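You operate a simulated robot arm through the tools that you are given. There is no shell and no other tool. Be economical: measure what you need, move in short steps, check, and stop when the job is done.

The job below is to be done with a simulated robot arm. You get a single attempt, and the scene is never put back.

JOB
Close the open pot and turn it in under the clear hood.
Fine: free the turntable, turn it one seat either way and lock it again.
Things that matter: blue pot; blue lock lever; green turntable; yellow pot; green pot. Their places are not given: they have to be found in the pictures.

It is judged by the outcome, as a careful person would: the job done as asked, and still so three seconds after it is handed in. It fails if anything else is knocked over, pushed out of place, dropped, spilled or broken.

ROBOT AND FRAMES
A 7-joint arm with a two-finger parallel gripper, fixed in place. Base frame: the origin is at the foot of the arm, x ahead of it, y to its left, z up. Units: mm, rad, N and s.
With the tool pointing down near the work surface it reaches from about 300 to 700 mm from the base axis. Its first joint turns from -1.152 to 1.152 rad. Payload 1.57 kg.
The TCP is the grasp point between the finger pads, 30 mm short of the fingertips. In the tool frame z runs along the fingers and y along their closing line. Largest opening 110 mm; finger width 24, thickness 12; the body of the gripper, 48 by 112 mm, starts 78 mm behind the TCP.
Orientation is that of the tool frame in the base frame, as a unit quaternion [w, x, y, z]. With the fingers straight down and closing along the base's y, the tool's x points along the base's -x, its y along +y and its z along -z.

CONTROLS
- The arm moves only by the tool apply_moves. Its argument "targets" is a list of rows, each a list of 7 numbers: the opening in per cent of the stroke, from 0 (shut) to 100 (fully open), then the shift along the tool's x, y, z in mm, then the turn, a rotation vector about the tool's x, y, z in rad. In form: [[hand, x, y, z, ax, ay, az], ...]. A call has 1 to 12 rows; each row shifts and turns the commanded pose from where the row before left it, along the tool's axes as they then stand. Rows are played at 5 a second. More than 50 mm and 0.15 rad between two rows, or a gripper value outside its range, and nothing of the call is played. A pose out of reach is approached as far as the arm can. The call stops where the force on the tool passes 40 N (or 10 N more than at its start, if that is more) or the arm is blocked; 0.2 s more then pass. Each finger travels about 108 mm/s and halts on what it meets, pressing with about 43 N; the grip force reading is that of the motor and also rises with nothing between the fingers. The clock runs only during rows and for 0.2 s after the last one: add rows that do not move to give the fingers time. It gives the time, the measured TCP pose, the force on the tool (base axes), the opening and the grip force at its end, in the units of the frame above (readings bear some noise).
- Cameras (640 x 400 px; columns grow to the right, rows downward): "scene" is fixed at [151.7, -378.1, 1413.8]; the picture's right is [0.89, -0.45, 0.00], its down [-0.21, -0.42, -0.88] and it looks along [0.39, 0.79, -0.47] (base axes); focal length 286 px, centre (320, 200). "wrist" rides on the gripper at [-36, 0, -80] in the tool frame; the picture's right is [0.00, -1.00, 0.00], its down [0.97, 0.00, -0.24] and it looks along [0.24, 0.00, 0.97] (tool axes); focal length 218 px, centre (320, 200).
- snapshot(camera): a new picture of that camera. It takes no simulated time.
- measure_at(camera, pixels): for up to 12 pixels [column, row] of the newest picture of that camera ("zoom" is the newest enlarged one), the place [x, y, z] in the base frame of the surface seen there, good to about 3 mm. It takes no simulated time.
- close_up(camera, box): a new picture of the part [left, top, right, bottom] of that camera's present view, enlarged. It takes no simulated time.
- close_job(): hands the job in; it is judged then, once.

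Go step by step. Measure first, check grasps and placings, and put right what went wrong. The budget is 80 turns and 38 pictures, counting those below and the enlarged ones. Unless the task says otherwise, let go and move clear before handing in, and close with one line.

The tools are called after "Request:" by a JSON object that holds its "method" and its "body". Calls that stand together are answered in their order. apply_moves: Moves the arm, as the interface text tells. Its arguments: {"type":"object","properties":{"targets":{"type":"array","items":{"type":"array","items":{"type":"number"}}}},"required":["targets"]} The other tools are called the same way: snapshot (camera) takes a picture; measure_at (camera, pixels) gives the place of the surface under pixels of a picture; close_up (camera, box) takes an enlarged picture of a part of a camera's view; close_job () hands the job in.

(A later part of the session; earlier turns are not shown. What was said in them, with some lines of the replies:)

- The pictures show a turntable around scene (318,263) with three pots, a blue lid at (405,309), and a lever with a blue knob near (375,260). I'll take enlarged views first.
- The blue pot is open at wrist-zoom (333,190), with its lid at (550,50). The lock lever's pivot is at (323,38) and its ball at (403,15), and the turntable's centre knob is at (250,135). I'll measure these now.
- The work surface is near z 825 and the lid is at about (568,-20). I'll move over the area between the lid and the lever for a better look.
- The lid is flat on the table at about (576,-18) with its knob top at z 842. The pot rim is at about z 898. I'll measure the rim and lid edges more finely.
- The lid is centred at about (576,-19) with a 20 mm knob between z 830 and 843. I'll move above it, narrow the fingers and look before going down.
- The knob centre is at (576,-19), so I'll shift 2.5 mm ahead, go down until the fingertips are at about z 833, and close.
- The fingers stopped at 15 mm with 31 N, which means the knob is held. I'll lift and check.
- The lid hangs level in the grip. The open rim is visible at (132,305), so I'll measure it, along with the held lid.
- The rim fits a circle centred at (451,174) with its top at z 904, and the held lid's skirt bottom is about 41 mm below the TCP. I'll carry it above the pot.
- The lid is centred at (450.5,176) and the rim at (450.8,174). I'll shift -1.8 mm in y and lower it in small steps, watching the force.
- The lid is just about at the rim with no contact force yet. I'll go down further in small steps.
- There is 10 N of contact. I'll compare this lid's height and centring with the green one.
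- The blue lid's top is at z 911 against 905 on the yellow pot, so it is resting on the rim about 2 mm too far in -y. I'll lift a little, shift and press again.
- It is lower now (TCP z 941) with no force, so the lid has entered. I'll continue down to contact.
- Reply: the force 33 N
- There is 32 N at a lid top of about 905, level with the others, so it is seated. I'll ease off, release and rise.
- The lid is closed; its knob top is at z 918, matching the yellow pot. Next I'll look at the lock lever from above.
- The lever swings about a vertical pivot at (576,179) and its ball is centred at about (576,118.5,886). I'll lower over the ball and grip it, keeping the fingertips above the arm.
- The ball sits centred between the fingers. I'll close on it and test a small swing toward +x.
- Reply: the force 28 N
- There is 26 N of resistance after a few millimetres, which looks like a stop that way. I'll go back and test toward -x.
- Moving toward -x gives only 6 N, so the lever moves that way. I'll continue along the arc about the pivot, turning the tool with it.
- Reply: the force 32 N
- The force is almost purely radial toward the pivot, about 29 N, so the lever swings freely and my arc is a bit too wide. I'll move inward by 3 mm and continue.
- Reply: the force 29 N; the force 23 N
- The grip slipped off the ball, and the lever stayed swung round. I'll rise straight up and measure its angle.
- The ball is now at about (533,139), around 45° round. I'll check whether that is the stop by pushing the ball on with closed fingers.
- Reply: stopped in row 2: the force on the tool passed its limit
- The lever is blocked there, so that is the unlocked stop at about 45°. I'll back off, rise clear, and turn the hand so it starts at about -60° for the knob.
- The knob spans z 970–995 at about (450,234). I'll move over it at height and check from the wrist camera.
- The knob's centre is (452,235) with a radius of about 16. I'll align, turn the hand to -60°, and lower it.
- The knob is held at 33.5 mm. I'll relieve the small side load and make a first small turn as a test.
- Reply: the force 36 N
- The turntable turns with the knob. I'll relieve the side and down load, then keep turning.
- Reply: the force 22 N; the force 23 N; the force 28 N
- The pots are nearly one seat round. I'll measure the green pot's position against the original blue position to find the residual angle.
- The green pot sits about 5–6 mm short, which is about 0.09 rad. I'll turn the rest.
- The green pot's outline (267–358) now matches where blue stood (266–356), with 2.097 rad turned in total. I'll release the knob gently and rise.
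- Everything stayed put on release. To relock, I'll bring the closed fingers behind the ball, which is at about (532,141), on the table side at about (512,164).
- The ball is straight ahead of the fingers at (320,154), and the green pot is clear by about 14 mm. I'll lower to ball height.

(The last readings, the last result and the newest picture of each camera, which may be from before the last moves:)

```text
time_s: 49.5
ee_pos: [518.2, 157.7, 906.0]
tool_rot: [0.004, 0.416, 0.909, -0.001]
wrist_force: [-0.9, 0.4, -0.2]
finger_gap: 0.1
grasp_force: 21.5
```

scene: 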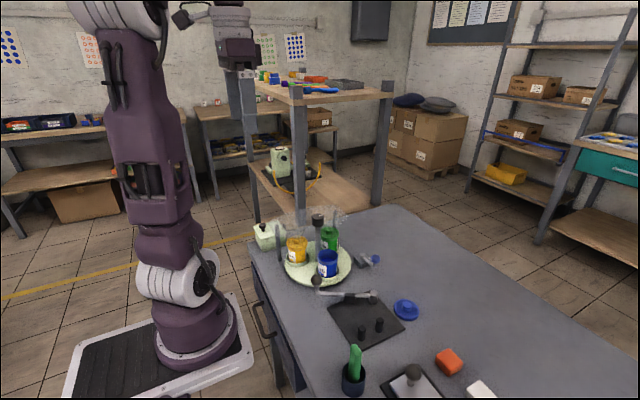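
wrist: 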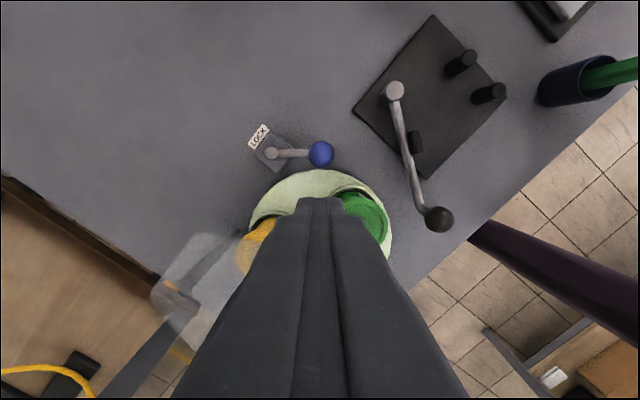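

Now I'll push the ball along its arc back toward the locked position.

Request:
{"method": "apply_moves", "body": {"targets": [[0, -4, 0, 0, 0, 0, 0], [0, -8, -2.9, 0, 0, 0, -0.13], [0, -8, -2.9, 0, 0, 0, -0.13], [0, -8, -2.9, 0, 0, 0, -0.13], [0, 0, 0, 0, 0, 0, 0]]}}

```text
time_s: 50.7
ee_pos: [533.5, 130.5, 906.3]
tool_rot: [0.003, 0.232, 0.973, -0.003]
wrist_force: [-0.2, -0.4, -0.5]
finger_gap: 0.1
grasp_force: 21.5
```

Request:
{"method": "apply_moves", "body": {"targets": [[0, -8, -2, 0, 0, 0, -0.13], [0, -8, -2, 0, 0, 0, -0.13], [0, -6, -1, 0, 0, 0, -0.13], [0, 0, 0, 0, 0, 0, 0]]}}

Request:
{"method": "close_up", "body": {"camera": "scene", "box": [300, 215, 400, 285]}}

```text
time_s: 51.7
ee_pos: [550.0, 118.9, 905.2]
tool_rot: [-0.001, 0.038, 0.999, -0.004]
wrist_force: [-31.7, 5.5, 6.3]
finger_gap: 0.4
grasp_force: 21.7
```

```text
5.71 times, centred on (350, 250) of scene
```

zoom: 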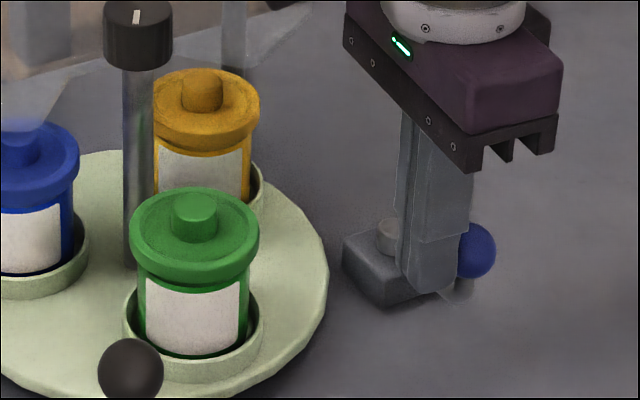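

There is 32 N against +x with the ball at x≈575.5, its original locked place. I'll back off, rise, and compare with the start.

Request:
{"method": "apply_moves", "body": {"targets": [[0, 1, 0, 0, 0, 0, 0], [0, 7, 0, 0, 0, 0, 0], [0, 3, -3, -40, 0, 0, 0], [0, 0, 0, -45, 0, 0, 0], [20, 0, 0, -45, 0, 0, 0], [50, 0, -20, -40, 0, 0, 0], [50, 0, 0, 0, 0, 0, 0]]}}

Request:
{"method": "snapshot", "body": {"camera": "wrist"}}

Request:
{"method": "close_up", "body": {"camera": "scene", "box": [260, 195, 400, 295]}}

Request:
{"method": "measure_at", "body": {"camera": "zoom", "pixels": [[311, 222], [500, 252], [453, 240]]}}

```text
time_s: 53.3
ee_pos: [540.9, 97.3, 1077.8]
tool_rot: [0.003, 0.039, 0.999, -0.003]
wrist_force: [-0.3, -0.4, 0.8]
finger_gap: 55.0
grasp_force: 0.0
```

```text
5 pictures are left
```

wrist: 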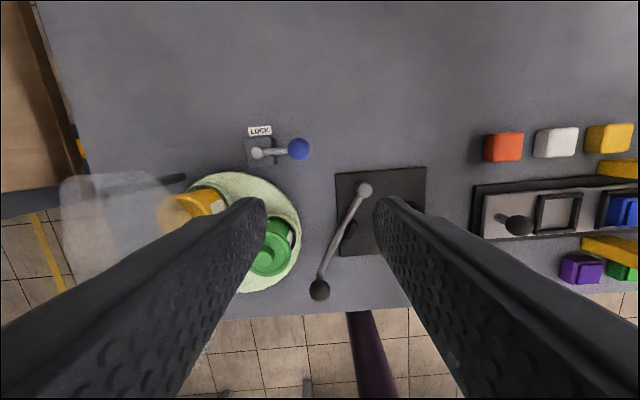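

```text
4.00 times, centred on (330, 245) of scene
```

zoom: 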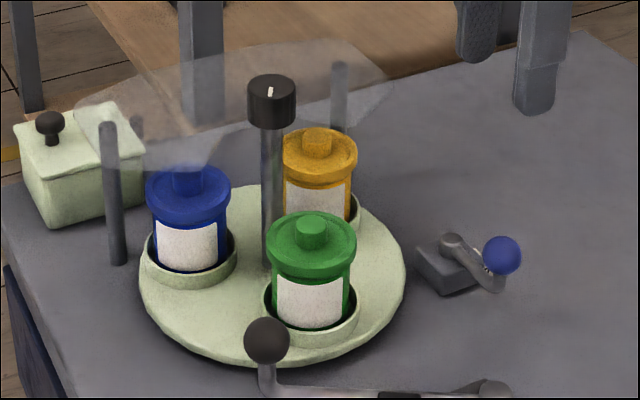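

```text
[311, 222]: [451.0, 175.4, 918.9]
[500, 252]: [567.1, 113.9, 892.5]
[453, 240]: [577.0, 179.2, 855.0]
```

The lever ball is back at (501,255), exactly its starting locked place. The pots sit square in their seats, with the lidded blue pot under the hood, and the arm is clear, so I'm handing in.

Request:
{"method": "close_job", "body": {}}

```text
The job is handed in.
```

The blue pot is closed and turned one seat in under the clear hood. The lock lever is back in its original locked position, and nothing else was moved.
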